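You operate a simulated robot arm through the tools that you are given. There is no shell and no other tool.

You run a simulated robot arm. Do the job below in one go: nothing can be reset, and whatever is moved stays where it is left.

TASK
Grind the oats fine into the blue beaker, then move it to the black plate.
Fine: all the oats, none spilt; mill off before the beaker leaves. Set down upright: what you pick out.
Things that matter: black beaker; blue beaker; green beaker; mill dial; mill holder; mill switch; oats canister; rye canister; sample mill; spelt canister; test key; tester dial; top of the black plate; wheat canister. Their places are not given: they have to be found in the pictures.

The check looks at the end state, three seconds after you hand in, the way a careful person would. Anything else that was tipped, shoved, dropped, spilled or broken makes it a failure.

THE ROBOT
A 7-joint arm with a two-finger gripper, fixed in place. Base frame: the origin is on the floor under the middle of its stand, x ahead of it, y to its left, z up. Lengths are in m, angles in degrees, forces in N, time in s.
It reaches about 0.832 m from its shoulder. Its first joint turns from -143.0 to 143.0 degrees. Payload 1.47 kg.
The TCP is the grasp point between the finger pads, 0.016 m short of the fingertips. In the tool frame z runs along the fingers and y along their closing line. The gripper opens to 0.087 m; its body begins 0.055 m behind the TCP.
Orientation is told as [roll, pitch, yaw] about the base's x, y, z axes, in that order, counted from this pose: with the fingers straight down and closing along the base's y, the tool's x points along the base's -x, its y along +y and its z along -z.

THE INTERFACE
- The arm moves only by the tool arm_command. Its argument "commands" is a list of rows, each a list of 2 entries, a list of its own where there are three numbers: the shift along the tool's x, y, z in units of 150 mm (1.0 is 150 mm), then the turn, a rotation vector about the tool's x, y, z in units of 90 degrees (1.0 is 90 degrees). In form: [[[x, y, z], [ax, ay, az]], ...]. A call has 1 to 20 rows; each row is the pose to reach, as a shift and turn from the pose commanded when the call began, along the tool's axes at that moment. "hand" is the opening in per cent of the stroke, from 0 (shut) to 100 (fully open), set as the call begins (left out, the last holds). A call with a number of a shift or a turn outside -1 to 1 is refused whole. Rows are played at 5 a second. More than 0.05 m and 8.6 degrees between two rows, or a gripper value outside its range, and nothing of the call is played. A pose out of reach is approached as far as the arm can. The call stops where the force on the tool passes 40 N (or 10 N more than at its start, if that is more) or the arm is blocked; 0.2 s more then pass. Each finger travels about 0.045 m/s and halts on what it meets, pressing with about 28 N; the grip force reading is that of the motor and also rises with nothing between the fingers. The clock runs only during rows and for 0.2 s after the last one: add rows that repeat a pose to give the fingers time. The reply holds the time, the measured pose of the TCP, the force on the tool along the base axes, the opening and the grip force, in the units named above and with some noise, with the torque about the TCP (base axes, N m) and any sound that the robot's microphone picked up.
- Cameras (640 x 400 px; columns grow to the right, rows downward): "scene" is fixed at [0.3882, -0.6392, 1.4476]; the picture's right is [0.83, 0.55, 0.00], its down [0.43, -0.64, -0.64] and it looks along [-0.36, 0.53, -0.77] (base axes); focal length 220 px, centre (320, 200). "wrist" rides on the gripper at [0.073, 0.012, -0.09] in the tool frame; the picture's right is [-0.16, 0.99, 0.00], its down [-0.72, -0.12, -0.68] and it looks along [-0.67, -0.11, 0.73] (tool axes); focal length 247 px, centre (320, 200).
- capture(camera): a new picture of that camera. The clock stands still meanwhile.
- raise_lower(by): slides the trunk up (or, below 0, down) by that many m; the arm rides with it, the base frame stays. It gives what a move gives, with no picture.
- locate(camera, pixels): for up to 12 pixels [column, row] of the newest picture of that camera ("zoom" is the newest enlarged one), the place [x, y, z] in the base frame of the surface seen there, good to about 0.002 m, but the place of the scene camera against the robot may be out by one fixed shift of up to 0.025 m in any direction. The clock stands still meanwhile.
- inspect(camera, box): a new picture of the part [left, top, right, bottom] of that camera's present view, enlarged. The clock stands still meanwhile.
- close_job(): hands the job in; it is judged then, once.

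Open the gripper and draw the arm clear of the work before you hand the job in, unless the task says otherwise.

The tools are called after "Call:" as a command line: name --argument value ..., lists and objects as JSON in quotes. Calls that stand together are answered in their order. arm_command: Moves the arm, as the interface text tells. Its arguments: {"type":"object","properties":{"commands":{"type":"array","items":{"type":"array"}},"hand":{"type":"number"}},"required":["commands"]} The other tools are called the same way: raise_lower (by) moves the trunk up or down; capture (camera) takes a picture; locate (camera, pixels) gives the place of the surface under pixels of a picture; inspect (camera, box) takes an enlarged picture of a part of a camera's view; close_job () hands the job in.

At the start:

```text
t: 0.0
eef_pos: [0.1481, -0.4165, 1.2491]
tool_rot: [0.0, -0.1, 0.1]
wrist_force: [0.2, -0.6, 0.0]
moment: [-0.02, -0.03, 0.0]
opening: 0.0868
grasp_force: 0.1
trunk travel left (down, up): [-0.938, 0.302]
```

scene: 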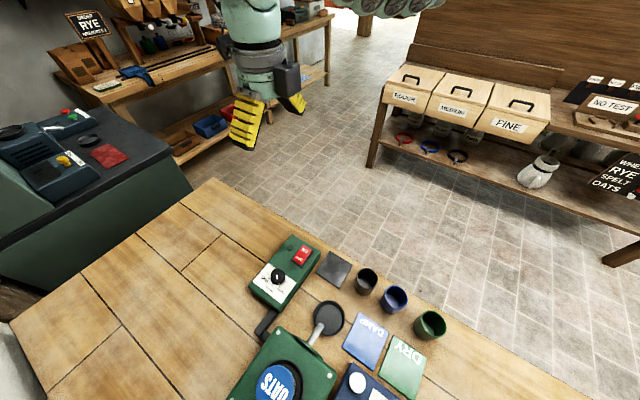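
wrist: 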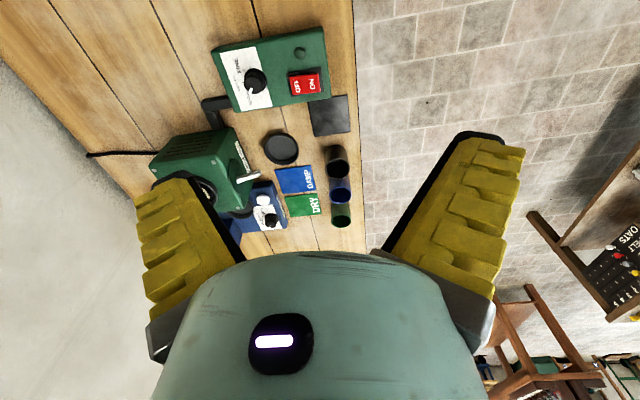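

I start by taking enlarged looks at the bench: the mill (around pixel 285,370), control box (285,270), and beakers (365-430, 280-325).

Call:
inspect --camera "scene" --box '[220, 220, 480, 400]'

Call:
inspect --camera "wrist" --box '[80, 20, 400, 240]'

Call:
inspect --camera "scene" --box '[360, 40, 640, 220]'

Call:
inspect --camera "scene" --box '[0, 0, 330, 220]'

```text
2.22 times, centred on (350, 310) of scene
```

zoom: 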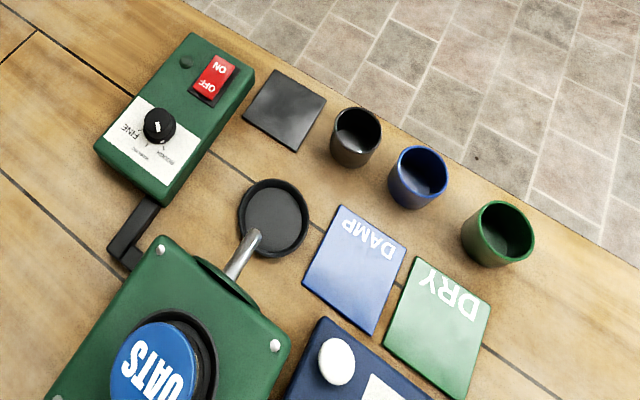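

```text
1.82 times, centred on (240, 130) of wrist
```

zoom: 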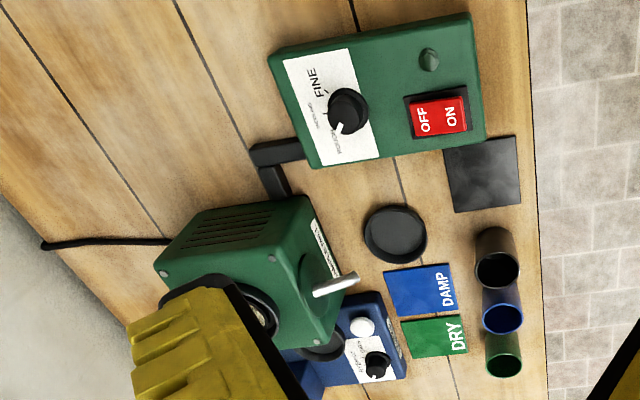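

```text
2.22 times, centred on (500, 130) of scene
```

zoom: 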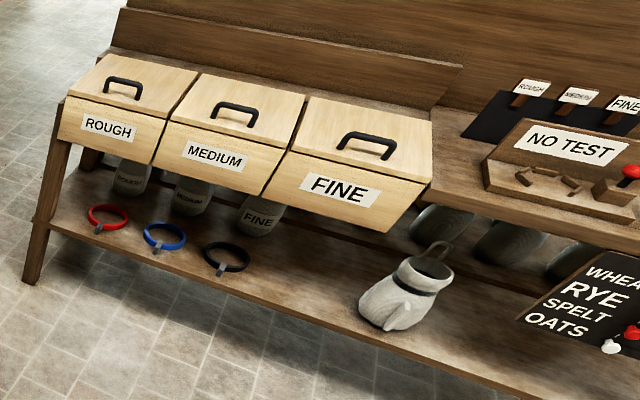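

```text
1.82 times, centred on (165, 110) of scene
```

zoom: 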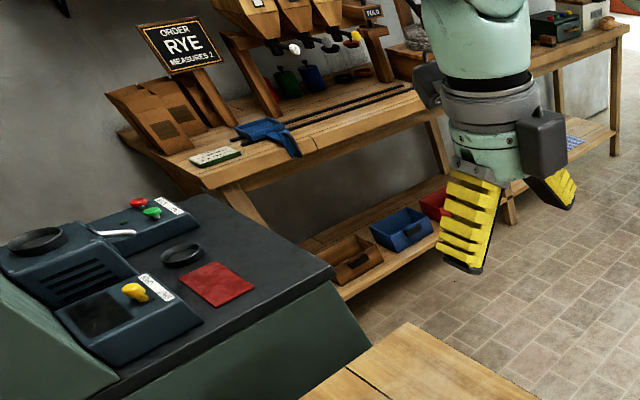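

The zoom shows the control box with dial and switch, black square plate, three beakers, a round black holder under a silver spout, and a lid marked OATS. I locate these with both cameras to compare their frames.

Call:
capture --camera "scene"

Call:
capture --camera "wrist"

Call:
locate --camera "scene" --pixels '[[278, 276], [302, 256], [335, 270], [366, 281], [394, 299], [430, 325], [330, 318], [325, 325], [278, 383], [367, 340], [356, 382], [250, 220]]'

Call:
locate --camera "wrist" --pixels '[[254, 80], [305, 85], [330, 115], [336, 160], [340, 188], [342, 212], [280, 148], [247, 175], [206, 190], [296, 180], [268, 215], [302, 53]]'

```text
taken
```

scene: 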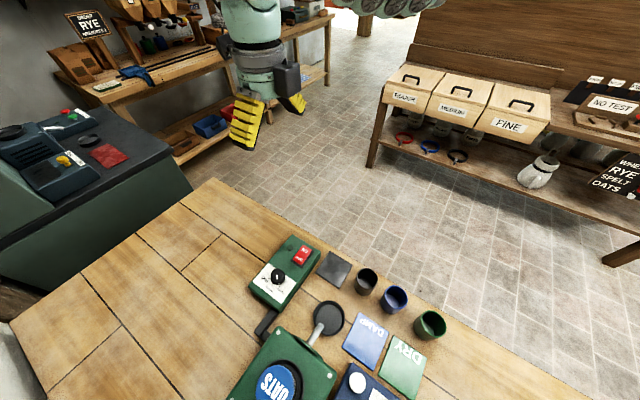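

```text
taken
```

wrist: 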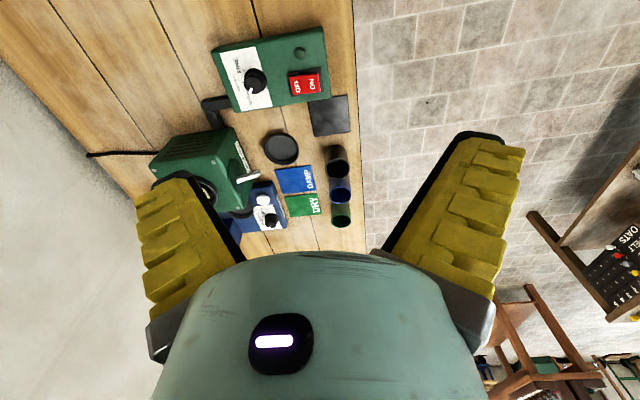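

```text
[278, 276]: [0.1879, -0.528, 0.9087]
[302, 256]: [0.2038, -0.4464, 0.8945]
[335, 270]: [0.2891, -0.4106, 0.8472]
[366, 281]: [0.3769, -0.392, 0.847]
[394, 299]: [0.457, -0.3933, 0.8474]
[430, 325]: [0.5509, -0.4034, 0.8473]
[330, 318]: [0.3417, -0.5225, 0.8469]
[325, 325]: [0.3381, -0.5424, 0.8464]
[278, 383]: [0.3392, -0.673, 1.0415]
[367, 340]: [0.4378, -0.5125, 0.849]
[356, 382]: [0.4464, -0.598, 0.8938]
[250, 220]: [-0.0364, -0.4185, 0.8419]
```

```text
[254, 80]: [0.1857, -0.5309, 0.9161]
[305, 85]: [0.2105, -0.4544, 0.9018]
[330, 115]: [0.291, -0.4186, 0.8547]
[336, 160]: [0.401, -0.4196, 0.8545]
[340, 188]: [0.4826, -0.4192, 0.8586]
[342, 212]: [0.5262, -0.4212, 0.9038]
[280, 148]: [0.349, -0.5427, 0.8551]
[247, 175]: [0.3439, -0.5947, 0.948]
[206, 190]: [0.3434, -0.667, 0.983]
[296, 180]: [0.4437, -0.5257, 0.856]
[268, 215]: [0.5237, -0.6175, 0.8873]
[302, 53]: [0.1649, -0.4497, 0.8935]
```

Both frames agree up to a shift of about 1 cm; the bench top is near z 0.85. I'll move ahead 0.15 m and turn the tool 90° so the wrist camera faces the bench and can find the rest (mill top, other canisters).

Call:
arm_command --commands '[[[-0.09, 0, 0], [0, 0, 0.09]], [[-0.18, 0, 0], [0, 0, 0.18]], [[-0.27, 0, 0], [0, 0, 0.27]], [[-0.36, 0, 0], [0, 0, 0.36]], [[-0.45, 0, 0], [0, 0, 0.45]], [[-0.54, 0, 0], [0, 0, 0.54]], [[-0.63, 0, 0], [0, 0, 0.63]], [[-0.72, 0, 0], [0, 0, 0.72]], [[-0.81, 0, 0], [0, 0, 0.81]], [[-0.9, 0, 0], [0, 0, 0.9]], [[-1, 0, 0], [0, 0, 0.99]], [[-1, 0, 0], [0, 0, 1]]]'

Call:
capture --camera "wrist"

Call:
capture --camera "scene"

```text
t: 2.6
eef_pos: [0.2982, -0.4189, 1.2486]
tool_rot: [-0.2, -0.1, -90.2]
wrist_force: [1.0, 0.0, 0.4]
moment: [-0.01, 0.0, 0.0]
opening: 0.0868
grasp_force: 0.0
out of reach, approached as far as the arm can: row 4, 5, 6, 7, 8, 9, 10
trunk travel left (down, up): [-0.938, 0.302]
```

```text
taken
```

wrist: 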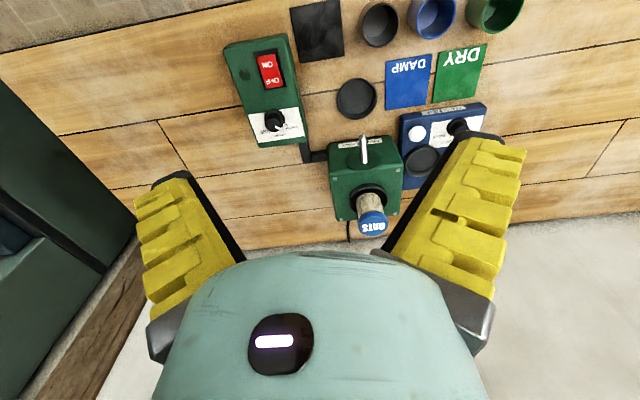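

```text
taken
```

scene: 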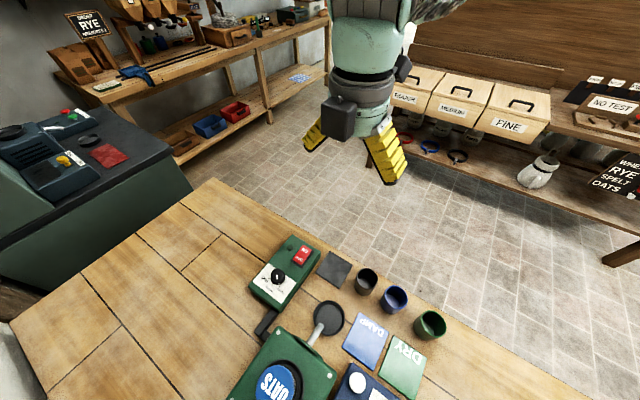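

The mill with a canister labelled OATS is at (370,200), with the holder at (356,98). I look closer at the mill, control box, and beakers.

Call:
inspect --camera "wrist" --box '[300, 60, 540, 250]'

Call:
inspect --camera "wrist" --box '[200, 0, 360, 150]'

Call:
inspect --camera "wrist" --box '[340, 0, 540, 100]'

```text
2.11 times, centred on (420, 155) of wrist
```

zoom: 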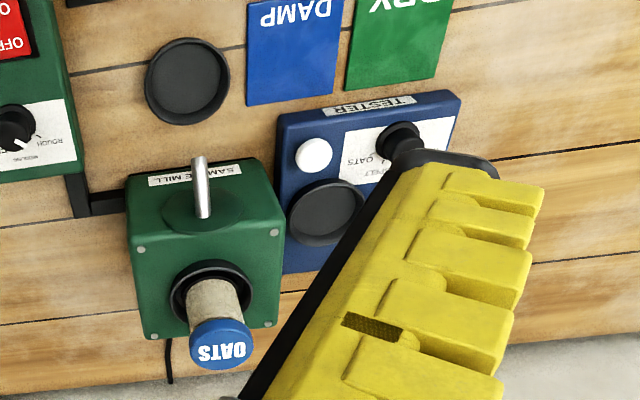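

```text
2.67 times, centred on (280, 75) of wrist
```

zoom: 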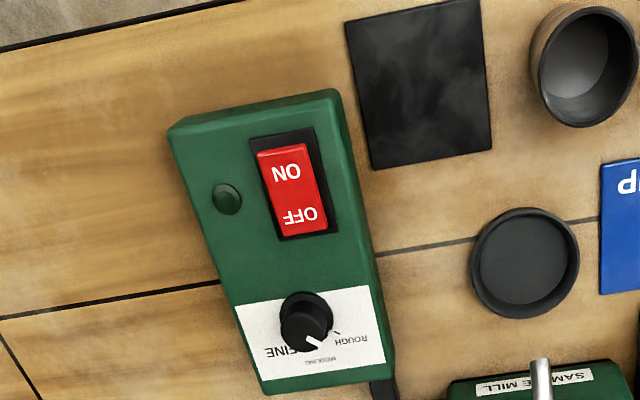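

```text
3.20 times, centred on (440, 50) of wrist
```

zoom: 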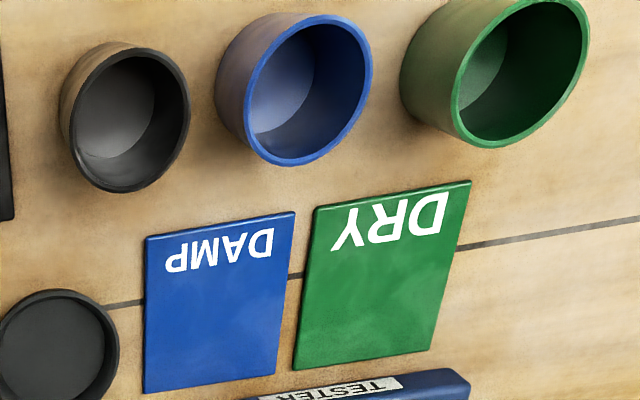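

I locate dial, switch, beaker rims, holder and plate corners from this wrist view.

Call:
capture --camera "wrist"

Call:
locate --camera "wrist" --pixels '[[432, 14], [416, 18], [454, 16], [433, 39], [434, 3], [430, 22], [356, 98], [338, 98], [375, 98], [356, 80], [356, 117], [373, 225]]'

Call:
locate --camera "wrist" --pixels '[[291, 8], [337, 4], [298, 62], [343, 53], [318, 30], [271, 63], [274, 82], [274, 120], [278, 130], [363, 160], [364, 138], [263, 56]]'

```text
taken
```

wrist: 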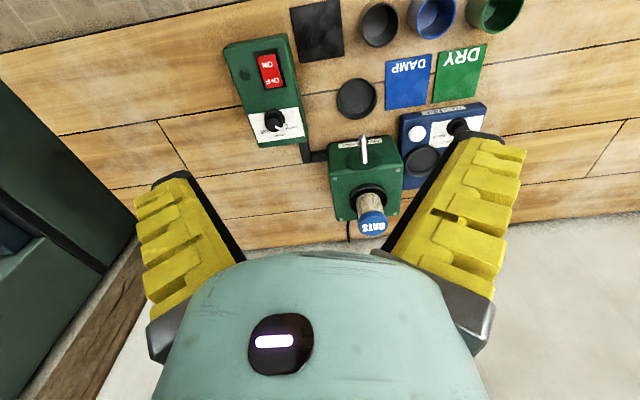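

```text
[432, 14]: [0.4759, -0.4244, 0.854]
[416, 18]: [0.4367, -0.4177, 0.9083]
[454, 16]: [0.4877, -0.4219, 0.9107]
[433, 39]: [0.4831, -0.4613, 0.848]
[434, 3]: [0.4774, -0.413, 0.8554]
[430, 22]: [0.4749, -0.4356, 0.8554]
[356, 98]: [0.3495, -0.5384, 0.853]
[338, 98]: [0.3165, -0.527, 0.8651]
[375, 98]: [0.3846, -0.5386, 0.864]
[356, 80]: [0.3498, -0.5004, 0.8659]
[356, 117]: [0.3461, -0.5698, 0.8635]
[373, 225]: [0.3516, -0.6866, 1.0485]
```

```text
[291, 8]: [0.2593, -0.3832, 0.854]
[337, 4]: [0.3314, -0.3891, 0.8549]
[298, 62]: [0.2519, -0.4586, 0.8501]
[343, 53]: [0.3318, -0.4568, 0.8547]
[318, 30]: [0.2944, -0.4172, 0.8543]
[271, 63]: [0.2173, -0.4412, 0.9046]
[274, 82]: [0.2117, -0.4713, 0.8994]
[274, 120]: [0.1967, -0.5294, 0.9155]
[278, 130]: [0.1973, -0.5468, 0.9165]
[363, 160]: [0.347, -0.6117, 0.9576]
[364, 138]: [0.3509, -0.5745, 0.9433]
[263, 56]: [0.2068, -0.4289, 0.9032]
```

The holder is near (0.349,-0.538), beakers along y≈-0.42. I still need to find the other canisters, so I move 0.15 m further in +x (tool y) and look again.

Call:
arm_command --commands '[[[0, 0.25, 0], [0, 0, 0]], [[0, 0.5, 0], [0, 0, 0]], [[0, 0.75, 0], [0, 0, 0]], [[0, 1, 0], [0, 0, 0]], [[0, 1, 0], [0, 0, 0]]]'

Call:
capture --camera "wrist"

Call:
inspect --camera "wrist" --box '[160, 0, 400, 150]'

```text
t: 3.8
eef_pos: [0.4483, -0.4156, 1.2491]
tool_rot: [0.0, -0.3, -90.1]
wrist_force: [-0.3, 1.0, 0.9]
moment: [0.0, 0.01, -0.01]
opening: 0.0868
grasp_force: 0.1
trunk travel left (down, up): [-0.938, 0.302]
```

```text
taken
```

wrist: 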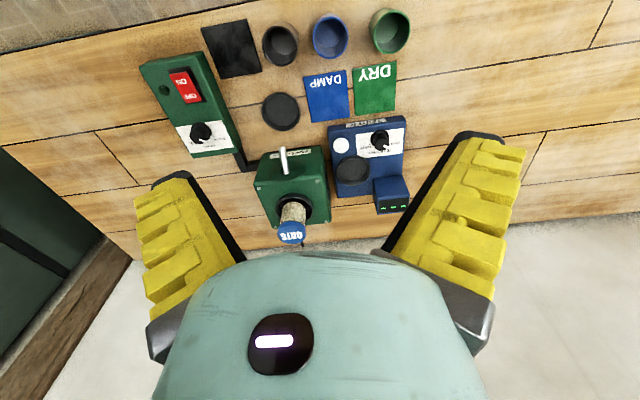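

```text
2.67 times, centred on (280, 75) of wrist
```

zoom: 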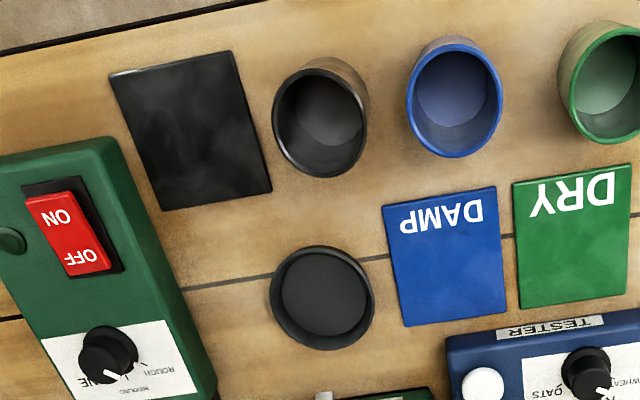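

No other canisters are on the reachable bench; the OATS canister already sits in the mill. I now lower the camera toward the control box (dial at about (0.195,-0.535)) to read the dial and switch.

Call:
arm_command --commands '[[[0, -0.25, 0], [0, 0, 0]], [[0, -0.5, 0], [0, 0, 0]], [[0, -0.75, 0.2], [0, 0, 0]], [[0, -1, 0.4], [0, 0, 0]], [[0, -1, 0.4], [0, 0, 0]]]'

Call:
arm_command --commands '[[[0, -0.2, 0.25], [0, 0, 0]], [[0, -0.4, 0.5], [0, 0, 0]], [[-0.1, -0.5, 0.75], [0, 0, 0]], [[-0.2, -0.59, 1.0], [0, 0, 0]], [[-0.2, -0.59, 1.0], [0, 0, 0]]]'

Call:
capture --camera "wrist"

Call:
capture --camera "scene"

```text
t: 5.0
eef_pos: [0.2984, -0.4177, 1.1902]
tool_rot: [0.0, 0.0, -90.0]
wrist_force: [-0.1, 0.5, -0.2]
moment: [-0.02, -0.04, 0.01]
opening: 0.0869
grasp_force: 0.1
trunk travel left (down, up): [-0.938, 0.302]
```

```text
t: 6.2
eef_pos: [0.2144, -0.4345, 1.0576]
tool_rot: [0.0, -0.1, -89.9]
wrist_force: [-0.3, 0.8, 0.2]
moment: [0.01, -0.04, 0.03]
opening: 0.0871
grasp_force: 0.0
out of reach, approached as far as the arm can: row 4, 5
trunk travel left (down, up): [-0.938, 0.302]
```

```text
taken
```

wrist: 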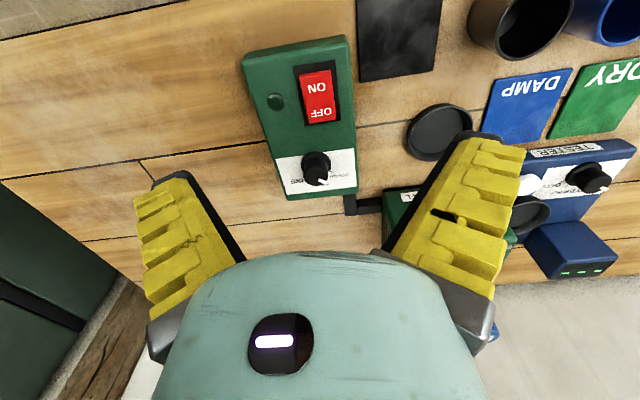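

```text
taken
```

scene: 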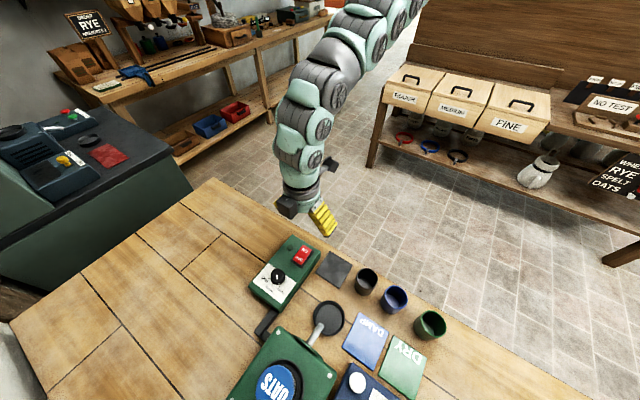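

The dial is at (316,165) and the switch at (318,95) in the wrist view; I zoom in on both.

Call:
inspect --camera "wrist" --box '[260, 130, 380, 205]'

Call:
inspect --camera "wrist" --box '[250, 50, 370, 125]'

Call:
locate --camera "wrist" --pixels '[[316, 165], [308, 155], [326, 155], [322, 180], [300, 75], [332, 75], [302, 123], [334, 120], [317, 80], [318, 105], [276, 101], [316, 190]]'

```text
5.33 times, centred on (320, 168) of wrist
```

zoom: 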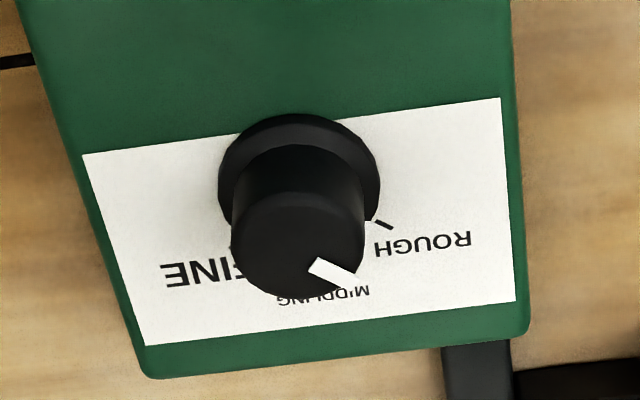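

```text
5.33 times, centred on (310, 88) of wrist
```

zoom: 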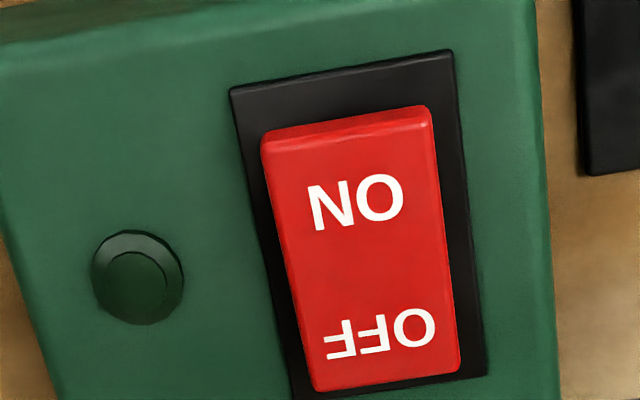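

```text
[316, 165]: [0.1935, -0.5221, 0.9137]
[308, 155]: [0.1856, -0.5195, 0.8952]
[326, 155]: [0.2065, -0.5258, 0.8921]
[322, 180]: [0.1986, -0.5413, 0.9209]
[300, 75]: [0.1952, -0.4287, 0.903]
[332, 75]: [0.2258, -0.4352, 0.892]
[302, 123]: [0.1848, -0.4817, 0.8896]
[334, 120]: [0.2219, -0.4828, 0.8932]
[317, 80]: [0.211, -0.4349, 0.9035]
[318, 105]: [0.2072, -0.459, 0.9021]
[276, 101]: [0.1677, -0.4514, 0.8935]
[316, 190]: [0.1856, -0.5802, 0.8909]
```

The dial pointer sits near ROUGH/MIDDLING (pointing about +x,−y) and the ON end of the rocker stands up, so the mill is off. The arm hits its reach limit at this height, so I'll raise the hand and lower the trunk in steps for a better posture.

Call:
arm_command --commands '[[[0, 0, -0.33], [0, 0, 0]], [[0, 0, -0.66], [0, 0, 0]], [[0, 0, -1], [0, 0, 0]], [[0, 0, -1], [0, 0, 0]]]'

Call:
raise_lower --by -0.18

```text
refused: row 3 steps farther than a row can; nothing moved
```

```text
t: 7.9
eef_pos: [0.2162, -0.435, 0.8938]
tool_rot: [-0.2, 0.2, -90.2]
wrist_force: [2.6, 5.6, 12.3]
moment: [0.0, 0.79, -0.31]
opening: 0.0864
grasp_force: 0.0
trunk travel left (down, up): [-0.772, 0.468]
stopped: the force on the tool passed its limit at 68 N (the readings are from after the stop); the commanded pose is now the measured one
```

The arm lift was refused (step too long) and the trunk lowered the hand into contact with the control box. I raise the trunk back right away and will check for any damage.

Call:
raise_lower --by 0.12

Call:
capture --camera "wrist"

Call:
capture --camera "scene"

```text
t: 9.4
eef_pos: [0.2144, -0.4334, 1.0132]
tool_rot: [-0.1, 0.2, -90.1]
wrist_force: [0.2, -1.1, 0.5]
moment: [-0.02, -0.02, -0.01]
opening: 0.0869
grasp_force: 0.1
trunk travel left (down, up): [-0.892, 0.348]
```

```text
taken
```

wrist: 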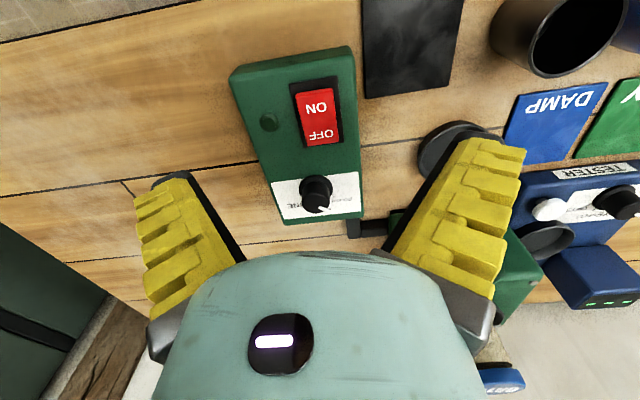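

```text
taken
```

scene: 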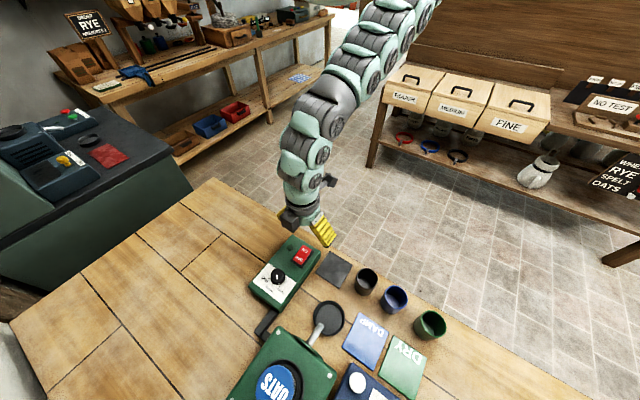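

Box, plate and switch look unmoved and unchanged. I now lift the hand 0.144 m in legal steps, and only then think about the trunk.

Call:
arm_command --commands '[[[0, 0, -0.32], [0, 0, 0]], [[0, 0, -0.64], [0, 0, 0]], [[0, 0, -0.96], [0, 0, 0]], [[0, 0, -0.96], [0, 0, 0]]]'

Call:
inspect --camera "scene" --box '[220, 210, 380, 330]'

```text
t: 10.4
eef_pos: [0.2136, -0.4355, 1.1577]
tool_rot: [-0.1, 0.2, -90.1]
wrist_force: [0.0, 0.5, 0.1]
moment: [-0.02, 0.0, -0.02]
opening: 0.0867
grasp_force: 0.1
trunk travel left (down, up): [-0.892, 0.348]
```

```text
3.33 times, centred on (300, 270) of scene
```

zoom: 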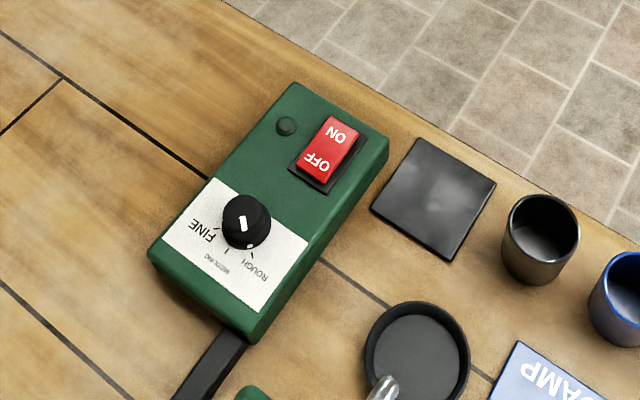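

The scene zoom shows the three dial ticks (FINE, MIDDLING, ROUGH) and the pointer at the ROUGH side. Before grasping the knob I measure the finger size in the wrist view and take better knob/switch points.

Call:
capture --camera "wrist"

Call:
locate --camera "wrist" --pixels '[[155, 180], [180, 172], [138, 205], [190, 185], [200, 200], [215, 240], [145, 270], [150, 310], [240, 262], [490, 150], [522, 160], [455, 140]]'

Call:
locate --camera "scene" --pixels '[[281, 272], [278, 272], [283, 280], [302, 250], [300, 260], [306, 246], [295, 264], [250, 285], [281, 312], [292, 235], [319, 248], [271, 307]]'

```text
taken
```

wrist: 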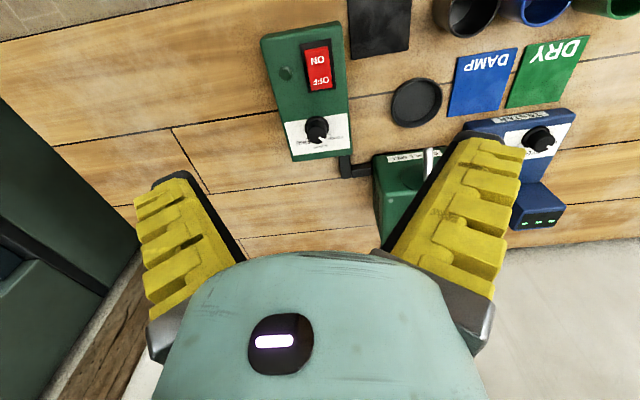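

```text
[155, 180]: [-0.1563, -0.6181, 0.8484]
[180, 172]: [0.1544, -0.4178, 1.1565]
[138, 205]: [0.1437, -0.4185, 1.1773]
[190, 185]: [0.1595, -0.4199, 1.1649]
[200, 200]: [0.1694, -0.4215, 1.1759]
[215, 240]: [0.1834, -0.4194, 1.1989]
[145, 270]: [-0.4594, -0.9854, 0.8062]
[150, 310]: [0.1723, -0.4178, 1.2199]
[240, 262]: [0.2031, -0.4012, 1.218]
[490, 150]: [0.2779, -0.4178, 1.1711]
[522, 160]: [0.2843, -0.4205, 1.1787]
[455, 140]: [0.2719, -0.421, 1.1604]
```

```text
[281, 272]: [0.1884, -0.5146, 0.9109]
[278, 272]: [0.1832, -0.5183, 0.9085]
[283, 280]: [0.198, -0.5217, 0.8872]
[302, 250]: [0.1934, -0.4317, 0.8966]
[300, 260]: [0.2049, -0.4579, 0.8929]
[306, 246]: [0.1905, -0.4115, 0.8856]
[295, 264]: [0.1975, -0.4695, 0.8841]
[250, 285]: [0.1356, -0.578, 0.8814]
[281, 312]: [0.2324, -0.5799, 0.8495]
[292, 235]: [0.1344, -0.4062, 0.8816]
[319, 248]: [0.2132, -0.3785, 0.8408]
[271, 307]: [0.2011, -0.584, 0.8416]
```

The fingers look splayed toward the tips, so I test a partial closing in free air to see their shape at an opening suited to the knob.

Call:
arm_command --commands '[[[0, 0, 0], [0, 0, 0]], [[0, 0, 0], [0, 0, 0]], [[0, 0, 0], [0, 0, 0]], [[0, 0, 0], [0, 0, 0]]]' --hand 50

Call:
capture --camera "wrist"

Call:
inspect --camera "scene" --box '[240, 120, 400, 240]'

```text
t: 11.4
eef_pos: [0.2142, -0.4347, 1.1579]
tool_rot: [0.0, 0.2, -90.1]
wrist_force: [-0.4, 0.6, 0.1]
moment: [-0.01, -0.01, 0.03]
opening: 0.0492
grasp_force: 4.1
trunk travel left (down, up): [-0.892, 0.348]
```

```text
taken
```

wrist: 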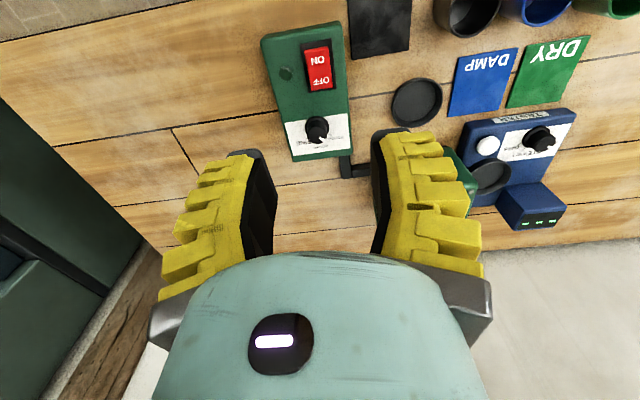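

```text
3.33 times, centred on (320, 180) of scene
```

zoom: 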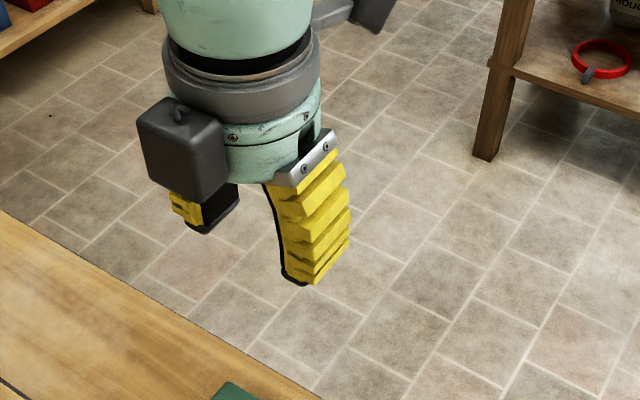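

The fingers pivot, getting narrower overall as they close. I measure the outer tip points at this opening.

Call:
locate --camera "wrist" --pixels '[[205, 168], [230, 156], [245, 160], [262, 165], [180, 220], [165, 270], [240, 200], [240, 240], [392, 140], [435, 145], [470, 190], [378, 150]]'

```text
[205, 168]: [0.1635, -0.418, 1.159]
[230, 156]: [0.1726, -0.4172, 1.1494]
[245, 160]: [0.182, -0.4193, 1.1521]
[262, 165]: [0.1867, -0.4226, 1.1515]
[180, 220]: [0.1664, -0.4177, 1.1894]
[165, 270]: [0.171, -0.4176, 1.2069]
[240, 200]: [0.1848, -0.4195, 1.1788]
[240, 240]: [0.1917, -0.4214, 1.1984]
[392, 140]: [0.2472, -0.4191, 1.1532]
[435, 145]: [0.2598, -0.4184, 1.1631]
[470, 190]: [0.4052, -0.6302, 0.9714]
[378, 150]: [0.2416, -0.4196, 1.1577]
```

Finger thickness is about 0.026 m at TCP level and half-width 0.0175 m. The hand is at z 1.158, so lowering the trunk 0.15 m leaves the tips near 0.99, safely above the box (0.92).

Call:
raise_lower --by -0.15

```text
t: 13.1
eef_pos: [0.2152, -0.4341, 1.0072]
tool_rot: [0.0, 0.2, -90.1]
wrist_force: [0.6, 0.3, -0.7]
moment: [-0.03, 0.01, 0.02]
opening: 0.0491
grasp_force: 3.9
trunk travel left (down, up): [-0.742, 0.498]
```

The hand is at z 1.007. I lift it 0.144 m with the arm to make room for another trunk step.

Call:
arm_command --commands '[[[0, 0, -0.32], [0, 0, 0]], [[0, 0, -0.64], [0, 0, 0]], [[0, 0, -0.96], [0, 0, 0]], [[0, 0, -0.96], [0, 0, 0]]]' --hand 40

```text
t: 14.1
eef_pos: [0.2151, -0.435, 1.1504]
tool_rot: [-0.1, 0.2, -90.0]
wrist_force: [0.6, 0.5, 0.3]
moment: [0.04, 0.0, 0.01]
opening: 0.0407
grasp_force: 4.1
out of reach, approached as far as the arm can: row 2
trunk travel left (down, up): [-0.742, 0.498]
```

Hand at z 1.150; another trunk step down of 0.14 m leaves the tips around 0.994.

Call:
raise_lower --by -0.14

Call:
capture --camera "wrist"

```text
t: 15.8
eef_pos: [0.2155, -0.4358, 1.0122]
tool_rot: [-0.1, 0.2, -90.1]
wrist_force: [0.6, 0.2, -0.6]
moment: [0.0, -0.04, -0.02]
opening: 0.0407
grasp_force: 4.2
trunk travel left (down, up): [-0.602, 0.638]
```

```text
taken
```

wrist: 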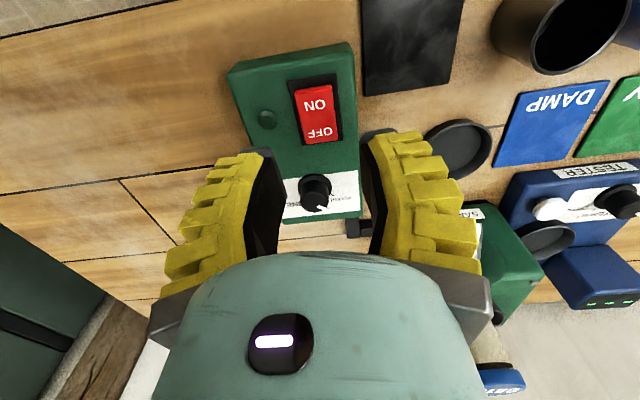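

Closer view of the knob at (315,192) now; I zoom in to compute its axis position.

Call:
inspect --camera "wrist" --box '[275, 155, 371, 215]'

Call:
locate --camera "wrist" --pixels '[[313, 196], [318, 204], [308, 200], [322, 195], [314, 180], [318, 84], [318, 138], [293, 85], [343, 143], [303, 145], [332, 75], [317, 110]]'

```text
6.67 times, centred on (323, 185) of wrist
```

zoom: 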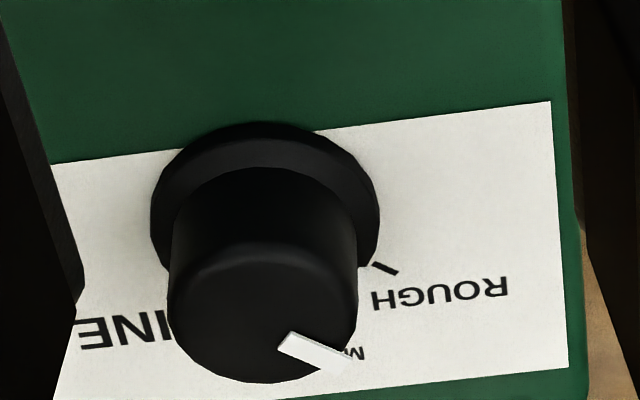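

```text
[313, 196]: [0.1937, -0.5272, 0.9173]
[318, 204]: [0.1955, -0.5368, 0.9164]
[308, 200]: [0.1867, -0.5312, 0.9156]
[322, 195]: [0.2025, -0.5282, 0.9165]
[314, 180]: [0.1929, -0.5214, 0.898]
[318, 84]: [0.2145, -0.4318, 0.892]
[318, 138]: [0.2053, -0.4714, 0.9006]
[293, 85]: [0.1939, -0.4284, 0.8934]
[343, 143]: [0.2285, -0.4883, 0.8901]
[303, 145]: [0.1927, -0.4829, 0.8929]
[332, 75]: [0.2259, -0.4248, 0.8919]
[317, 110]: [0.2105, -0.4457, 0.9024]
```

The knob axis is at about (0.193,-0.535), top z 0.9165, pointer at ROUGH (−45°); FINE should be at −135°. I move above it and test in the air that yaw −135° is reachable.

Call:
arm_command --commands '[[[-0.22, -0.05, 0], [0, 0, 0]], [[-0.44, -0.1, 0], [0, 0, 0]], [[-0.661, -0.15, 0], [0, 0, 0]], [[-0.661, -0.15, 0], [0, 0, 0.09]], [[-0.661, -0.15, 0], [0, 0, 0.18]], [[-0.661, -0.15, 0], [0, 0, 0.27]], [[-0.661, -0.15, 0], [0, 0, 0.36]], [[-0.661, -0.15, 0], [0, 0, 0.45]], [[-0.661, -0.15, 0], [0, 0, 0.5]], [[-0.661, -0.15, 0], [0, 0, 0.5]]]'

```text
t: 18.0
eef_pos: [0.2123, -0.5042, 1.0088]
tool_rot: [-0.2, 0.1, -135.1]
wrist_force: [-0.4, 0.4, 0.3]
moment: [0.01, 0.02, -0.01]
opening: 0.0407
grasp_force: 4.1
out of reach, approached as far as the arm can: row 3, 4, 5, 6, 7, 8, 9, 10
trunk travel left (down, up): [-0.602, 0.638]
```

Row 3 on was out of reach at this height (hand stopped at (0.212,-0.504)). At lower z the arm should reach farther, so I go straight down 0.06 m (tips still above knob and switch) and see where it lands.

Call:
arm_command --commands '[[[0, 0, 0.13], [0, 0, 0]], [[0, 0, 0.26], [0, 0, 0]], [[0, 0, 0.4], [0, 0, 0]], [[0, 0, 0.4], [0, 0, 0]]]'

```text
t: 19.0
eef_pos: [0.2113, -0.506, 0.9494]
tool_rot: [-0.3, 0.1, -134.9]
wrist_force: [0.0, -0.2, 0.2]
moment: [0.02, 0.01, -0.02]
opening: 0.0405
grasp_force: 4.3
trunk travel left (down, up): [-0.602, 0.638]
```

The commanded pose follows the reached one. At z 0.949 I shift to the knob axis (0.193,-0.535) to check reach at yaw −135°.

Call:
arm_command --commands '[[[-0.11, 0.025, 0], [0, 0, 0]], [[-0.223, 0.05, 0], [0, 0, 0]], [[-0.223, 0.05, 0], [0, 0, 0]]]'

```text
t: 19.8
eef_pos: [0.194, -0.5031, 0.9557]
tool_rot: [-0.4, 0.1, -135.1]
wrist_force: [0.1, -0.4, -0.8]
moment: [0.03, 0.05, -0.04]
opening: 0.0407
grasp_force: 4.5
out of reach, approached as far as the arm can: row 1, 2, 3
trunk travel left (down, up): [-0.602, 0.638]
```

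Still limited near r≈0.54. I look at the arm posture in the scene view to see what limits it.

Call:
capture --camera "scene"

```text
taken
```

scene: 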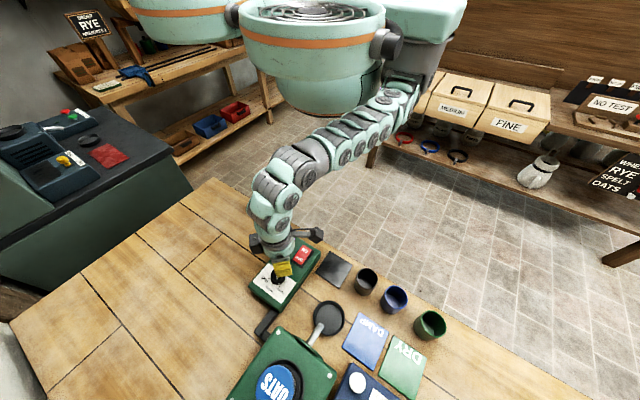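

I locate points along the arm to learn where its shoulder, elbow and wrist are.

Call:
locate --camera "scene" --pixels '[[425, 60], [412, 80], [400, 95], [380, 110], [340, 140], [315, 155], [295, 165], [280, 170], [270, 190], [275, 225], [310, 60], [420, 20]]'

```text
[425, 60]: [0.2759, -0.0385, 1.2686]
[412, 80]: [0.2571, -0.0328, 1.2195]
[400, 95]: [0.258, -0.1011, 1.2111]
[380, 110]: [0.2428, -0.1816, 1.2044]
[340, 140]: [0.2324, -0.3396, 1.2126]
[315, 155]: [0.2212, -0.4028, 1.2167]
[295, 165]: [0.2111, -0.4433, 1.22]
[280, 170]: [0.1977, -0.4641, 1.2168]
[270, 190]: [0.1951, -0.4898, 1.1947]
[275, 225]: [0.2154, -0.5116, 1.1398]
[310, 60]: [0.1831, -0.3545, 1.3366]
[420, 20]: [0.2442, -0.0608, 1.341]
```

The arm lies stretched out horizontally: straight-down reach ends near y≈-0.50, so the knob needs a tilted hand. I back off and up, and test turning the tool toward yaw +90° (camera on the far side), which would suit a tilted grasp.

Call:
arm_command --commands '[[[0.12, -0.07, -0.17], [0, 0, 0]], [[0.24, -0.14, -0.34], [0, 0, 0]], [[0.36, -0.21, -0.5], [0, 0, 0]], [[0.471, -0.283, -0.667], [0, 0, 0]], [[0.471, -0.283, -0.667], [0, 0, -0.09]], [[0.471, -0.283, -0.667], [0, 0, -0.18]], [[0.471, -0.283, -0.667], [0, 0, -0.27]], [[0.471, -0.283, -0.667], [0, 0, -0.36]], [[0.471, -0.283, -0.667], [0, 0, -0.45]], [[0.471, -0.283, -0.667], [0, 0, -0.54]], [[0.471, -0.283, -0.667], [0, 0, -0.63]], [[0.471, -0.283, -0.667], [0, 0, -0.72]], [[0.471, -0.283, -0.667], [0, 0, -0.81]], [[0.471, -0.283, -0.667], [0, 0, -0.9]], [[0.471, -0.283, -0.667], [0, 0, -1]], [[0.471, -0.283, -0.667], [0, 0, -1]]]'

```text
refused: row 15 steps farther than a row can; nothing moved
```

Last step was 9°; I resend it with smaller steps.

Call:
arm_command --commands '[[[0.12, -0.07, -0.17], [0, 0, 0]], [[0.24, -0.14, -0.34], [0, 0, 0]], [[0.36, -0.21, -0.5], [0, 0, 0]], [[0.471, -0.283, -0.667], [0, 0, 0]], [[0.471, -0.283, -0.667], [0, 0, -0.09]], [[0.471, -0.283, -0.667], [0, 0, -0.18]], [[0.471, -0.283, -0.667], [0, 0, -0.27]], [[0.471, -0.283, -0.667], [0, 0, -0.36]], [[0.471, -0.283, -0.667], [0, 0, -0.45]], [[0.471, -0.283, -0.667], [0, 0, -0.54]], [[0.471, -0.283, -0.667], [0, 0, -0.63]], [[0.471, -0.283, -0.667], [0, 0, -0.72]], [[0.471, -0.283, -0.667], [0, 0, -0.81]], [[0.471, -0.283, -0.667], [0, 0, -0.9]], [[0.471, -0.283, -0.667], [0, 0, -0.99]], [[0.471, -0.283, -0.667], [0, 0, -1]]]'

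```text
t: 23.2
eef_pos: [0.2141, -0.4155, 1.0436]
tool_rot: [2.6, 2.1, -45.0]
wrist_force: [0.3, -0.6, 0.9]
moment: [-0.03, 0.0, -0.02]
opening: 0.0406
grasp_force: 4.5
trunk travel left (down, up): [-0.602, 0.638]
```

Now at yaw −45°. I continue turning toward +45° in place.

Call:
arm_command --commands '[[[0, 0, 0], [0, 0, -0.09]], [[0, 0, 0], [0, 0, -0.18]], [[0, 0, 0], [0, 0, -0.27]], [[0, 0, 0], [0, 0, -0.36]], [[0, 0, 0], [0, 0, -0.45]], [[0, 0, 0], [0, 0, -0.54]], [[0, 0, 0], [0, 0, -0.63]], [[0, 0, 0], [0, 0, -0.72]], [[0, 0, 0], [0, 0, -0.81]], [[0, 0, 0], [0, 0, -0.9]], [[0, 0, 0], [0, 0, -0.99]], [[0, 0, 0], [0, 0, -1]]]'

```text
t: 25.8
eef_pos: [0.2156, -0.4154, 1.0441]
tool_rot: [2.2, -2.6, 45.2]
wrist_force: [-0.7, -0.3, 0.1]
moment: [0.0, 0.0, -0.01]
opening: 0.0405
grasp_force: 3.8
trunk travel left (down, up): [-0.602, 0.638]
```

Yaw +45° works. I turn another 45° to yaw +90°.

Call:
arm_command --commands '[[[0, 0, 0], [0, 0, -0.09]], [[0, 0, 0], [0, 0, -0.18]], [[0, 0, 0], [0, 0, -0.27]], [[0, 0, 0], [0, 0, -0.36]], [[0, 0, 0], [0, 0, -0.45]], [[0, 0, 0], [0, 0, -0.5]], [[0, 0, 0], [0, 0, -0.5]]]'

Call:
capture --camera "wrist"

Call:
capture --camera "scene"

```text
t: 27.6
eef_pos: [0.307, -0.5026, 1.081]
tool_rot: [-12.3, 0.9, 83.9]
wrist_force: [-0.1, 0.0, 0.3]
moment: [-0.02, 0.02, -0.01]
opening: 0.0407
grasp_force: 4.4
out of reach, approached as far as the arm can: row 2, 3, 4, 5, 6, 7
trunk travel left (down, up): [-0.602, 0.638]
stopped in row 7: the arm was blocked; the commanded pose is now the measured one
```

```text
taken
```

wrist: 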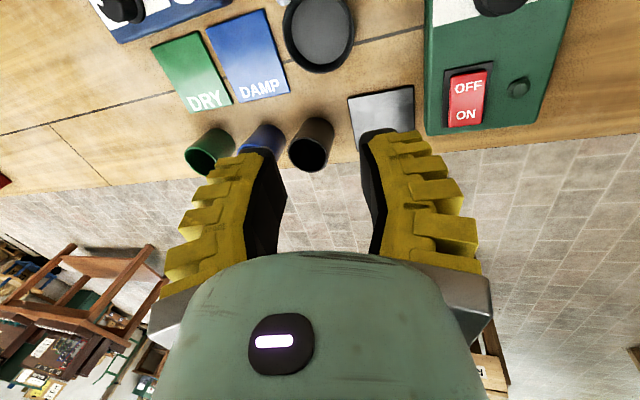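

```text
taken
```

scene: 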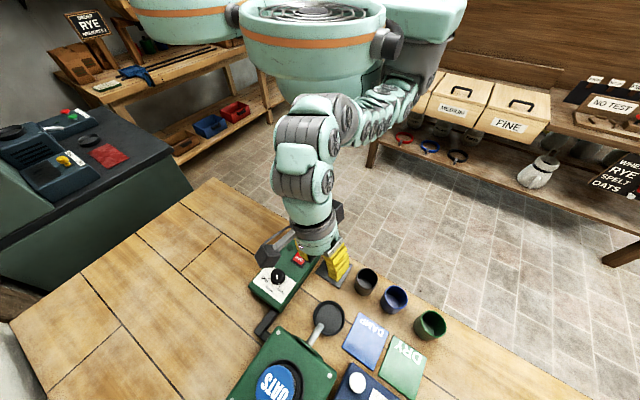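

The arm ran into its wrist limit near yaw +84° and drifted to (0.307,-0.503,1.081) without touching anything. I zoom in on the hand to learn what protrudes from it before backing out.

Call:
inspect --camera "scene" --box '[230, 180, 390, 300]'

```text
3.33 times, centred on (310, 240) of scene
```

zoom: 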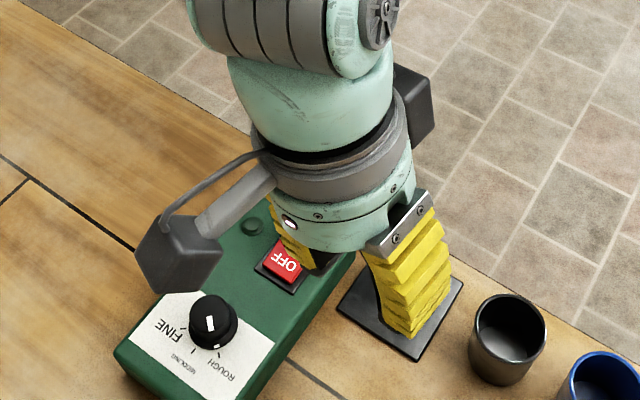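

I see the camera box on a stalk (tool +x side) and another box opposite. I back out of the wrist limit: undo the 12° roll and move back to around (0.217,-0.42).

Call:
arm_command --commands '[[[-0.12, 0.16, -0.035], [-0.035, 0, 0]], [[-0.235, 0.32, -0.07], [-0.07, 0, 0]], [[-0.35, 0.48, -0.105], [-0.105, 0, 0]], [[-0.467, 0.638, -0.14], [-0.137, 0, 0]], [[-0.467, 0.638, -0.14], [-0.137, 0, 0]]]'

```text
t: 28.3
eef_pos: [0.3824, -0.4409, 1.0874]
tool_rot: [-5.1, 2.6, 99.9]
wrist_force: [-1.8, 0.7, -0.3]
moment: [-0.01, -0.06, 0.0]
opening: 0.0408
grasp_force: 3.8
out of reach, approached as far as the arm can: row 3
trunk travel left (down, up): [-0.602, 0.638]
stopped in row 3: the arm was blocked; the commanded pose is now the measured one
```

The solver is struggling near the limit, so I only turn the yaw back (positive about tool z) in place, at a safe height.

Call:
arm_command --commands '[[[0, 0, 0], [0, 0, 0.07]], [[0, 0, 0], [0, 0, 0.14]], [[0, 0, 0], [0, 0, 0.21]], [[0, 0, 0], [0, 0, 0.28]], [[0, 0, 0], [0, 0, 0.35]], [[0, 0, 0], [0, 0, 0.35]]]'

Call:
capture --camera "scene"

```text
t: 29.7
eef_pos: [0.3832, -0.4406, 1.0873]
tool_rot: [-5.9, -0.5, 68.3]
wrist_force: [-1.0, -1.1, 0.1]
moment: [-0.04, -0.03, -0.01]
opening: 0.0405
grasp_force: 4.2
trunk travel left (down, up): [-0.602, 0.638]
```

```text
taken
```

scene: 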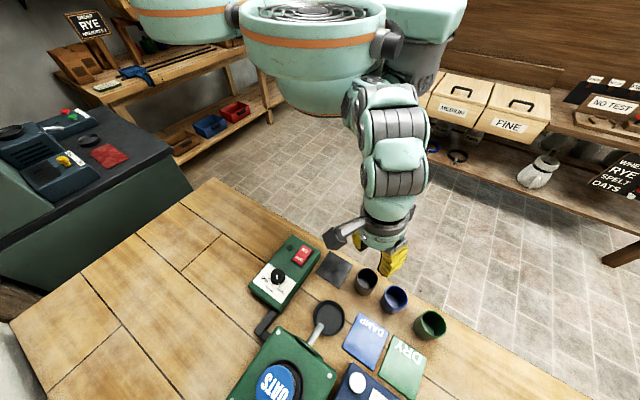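

At (0.383,-0.441) the arm is in a better configuration and yaw +68° is fine. I look with the wrist camera at the beakers from here and measure them.

Call:
capture --camera "wrist"

```text
taken
```

wrist: 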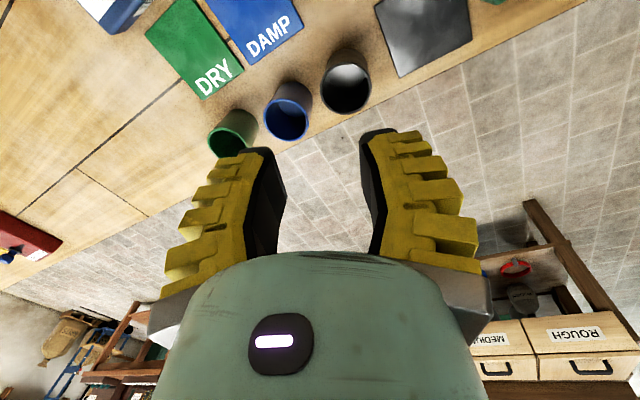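

I straighten the small roll first, in place.

Call:
arm_command --commands '[[[0, 0, 0], [-0.033, 0, 0]], [[0, 0, 0], [-0.065, 0, 0]], [[0, 0, 0], [-0.065, 0, 0]]]'

```text
t: 30.5
eef_pos: [0.3811, -0.441, 1.0871]
tool_rot: [0.0, -0.6, 68.1]
wrist_force: [0.3, 0.9, 0.1]
moment: [-0.05, 0.01, -0.01]
opening: 0.0407
grasp_force: 4.6
trunk travel left (down, up): [-0.602, 0.638]
```

Roll is now zero. I turn yaw from 68° to 0° in place.

Call:
arm_command --commands '[[[0, 0, 0], [0, 0, 0.084]], [[0, 0, 0], [0, 0, 0.168]], [[0, 0, 0], [0, 0, 0.252]], [[0, 0, 0], [0, 0, 0.336]], [[0, 0, 0], [0, 0, 0.42]], [[0, 0, 0], [0, 0, 0.504]], [[0, 0, 0], [0, 0, 0.588]], [[0, 0, 0], [0, 0, 0.672]], [[0, 0, 0], [0, 0, 0.756]], [[0, 0, 0], [0, 0, 0.756]]]'

Call:
capture --camera "wrist"

```text
t: 32.7
eef_pos: [0.3815, -0.4403, 1.0875]
tool_rot: [0.6, -0.2, 0.0]
wrist_force: [0.2, 0.4, 0.4]
moment: [0.0, -0.02, 0.01]
opening: 0.0407
grasp_force: 4.3
trunk travel left (down, up): [-0.602, 0.638]
```

```text
taken
```

wrist: 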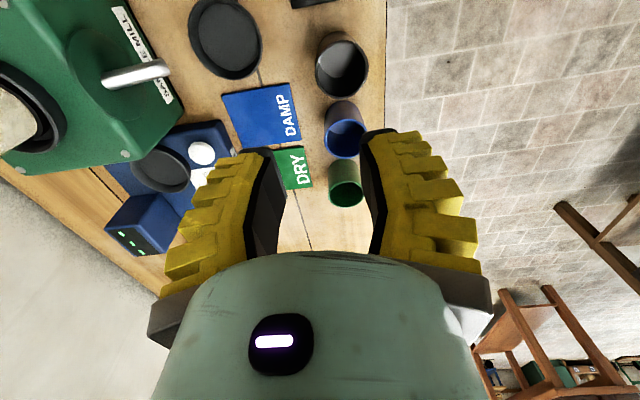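

Good view of beakers, holder, and spout at (135,73). I zoom on both groups and locate key points.

Call:
inspect --camera "wrist" --box '[290, 20, 400, 215]'

Call:
inspect --camera "wrist" --box '[60, 0, 300, 150]'

Call:
locate --camera "wrist" --pixels '[[168, 66], [140, 73], [108, 80], [168, 74], [228, 38], [190, 38], [262, 38], [120, 10], [180, 115], [145, 110], [228, 2], [228, 76]]'

Call:
locate --camera "wrist" --pixels '[[345, 120], [345, 157], [325, 137], [365, 137], [345, 140], [341, 42], [341, 97], [316, 70], [367, 68], [345, 206], [330, 185], [361, 185]]'

```text
2.05 times, centred on (345, 118) of wrist
```

zoom: 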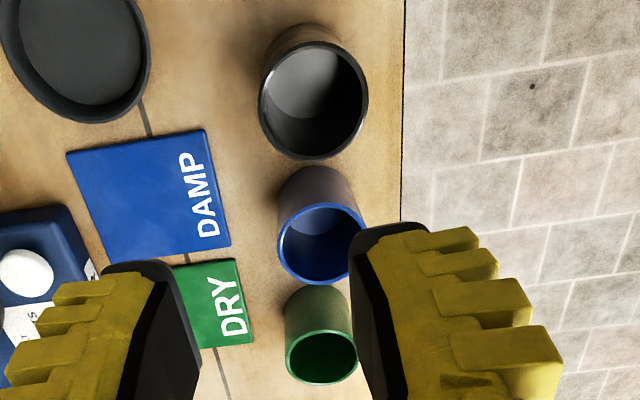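

```text
2.67 times, centred on (180, 75) of wrist
```

zoom: 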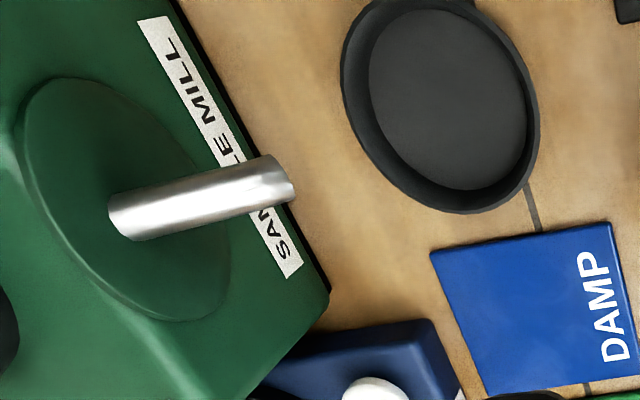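

```text
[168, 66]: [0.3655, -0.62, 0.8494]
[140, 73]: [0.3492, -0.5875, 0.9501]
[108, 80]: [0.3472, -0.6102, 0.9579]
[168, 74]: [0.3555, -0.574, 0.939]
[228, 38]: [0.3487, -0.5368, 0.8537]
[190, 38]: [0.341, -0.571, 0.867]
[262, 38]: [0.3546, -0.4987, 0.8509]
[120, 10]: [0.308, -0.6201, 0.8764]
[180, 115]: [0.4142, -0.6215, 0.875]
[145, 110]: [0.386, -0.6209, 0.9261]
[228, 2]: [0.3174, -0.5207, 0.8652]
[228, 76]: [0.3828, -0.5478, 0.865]
```

```text
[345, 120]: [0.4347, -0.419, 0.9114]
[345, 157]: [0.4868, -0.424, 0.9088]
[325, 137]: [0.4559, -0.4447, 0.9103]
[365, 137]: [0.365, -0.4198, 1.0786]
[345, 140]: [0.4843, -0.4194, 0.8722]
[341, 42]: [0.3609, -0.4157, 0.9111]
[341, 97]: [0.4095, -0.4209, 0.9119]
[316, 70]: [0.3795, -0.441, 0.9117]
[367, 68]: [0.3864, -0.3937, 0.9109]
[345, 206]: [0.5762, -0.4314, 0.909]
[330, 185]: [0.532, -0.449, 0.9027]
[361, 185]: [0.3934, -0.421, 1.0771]
```

Measurements: blue beaker centre ≈(0.461,-0.420), radius 0.026, rim z 0.911; holder ≈(0.350,-0.536); spout tip ≈(0.349,-0.569,0.94). First the dial: I move toward it while turning to yaw −45°.

Call:
arm_command --commands '[[[0.16, 0, 0], [0, 0, 0.083]], [[0.32, 0, 0], [0, 0, 0.167]], [[0.48, 0, 0], [0, 0, 0.25]], [[0.64, 0, 0], [0, 0, 0.333]], [[0.8, 0, 0], [0, 0, 0.417]], [[0.96, 0, 0], [0, 0, 0.5]], [[1, 0, 0], [0, 0, 0.5]], [[1, 0, 0], [0, 0, 0.5]]]'

```text
t: 33.6
eef_pos: [0.3785, -0.4255, 1.0844]
tool_rot: [0.8, -0.4, -15.4]
wrist_force: [1.4, 0.1, 0.5]
moment: [0.01, -0.02, -0.01]
opening: 0.0408
grasp_force: 3.9
out of reach, approached as far as the arm can: row 3, 4
trunk travel left (down, up): [-0.602, 0.638]
stopped in row 4: the arm was blocked; the commanded pose is now the measured one
```

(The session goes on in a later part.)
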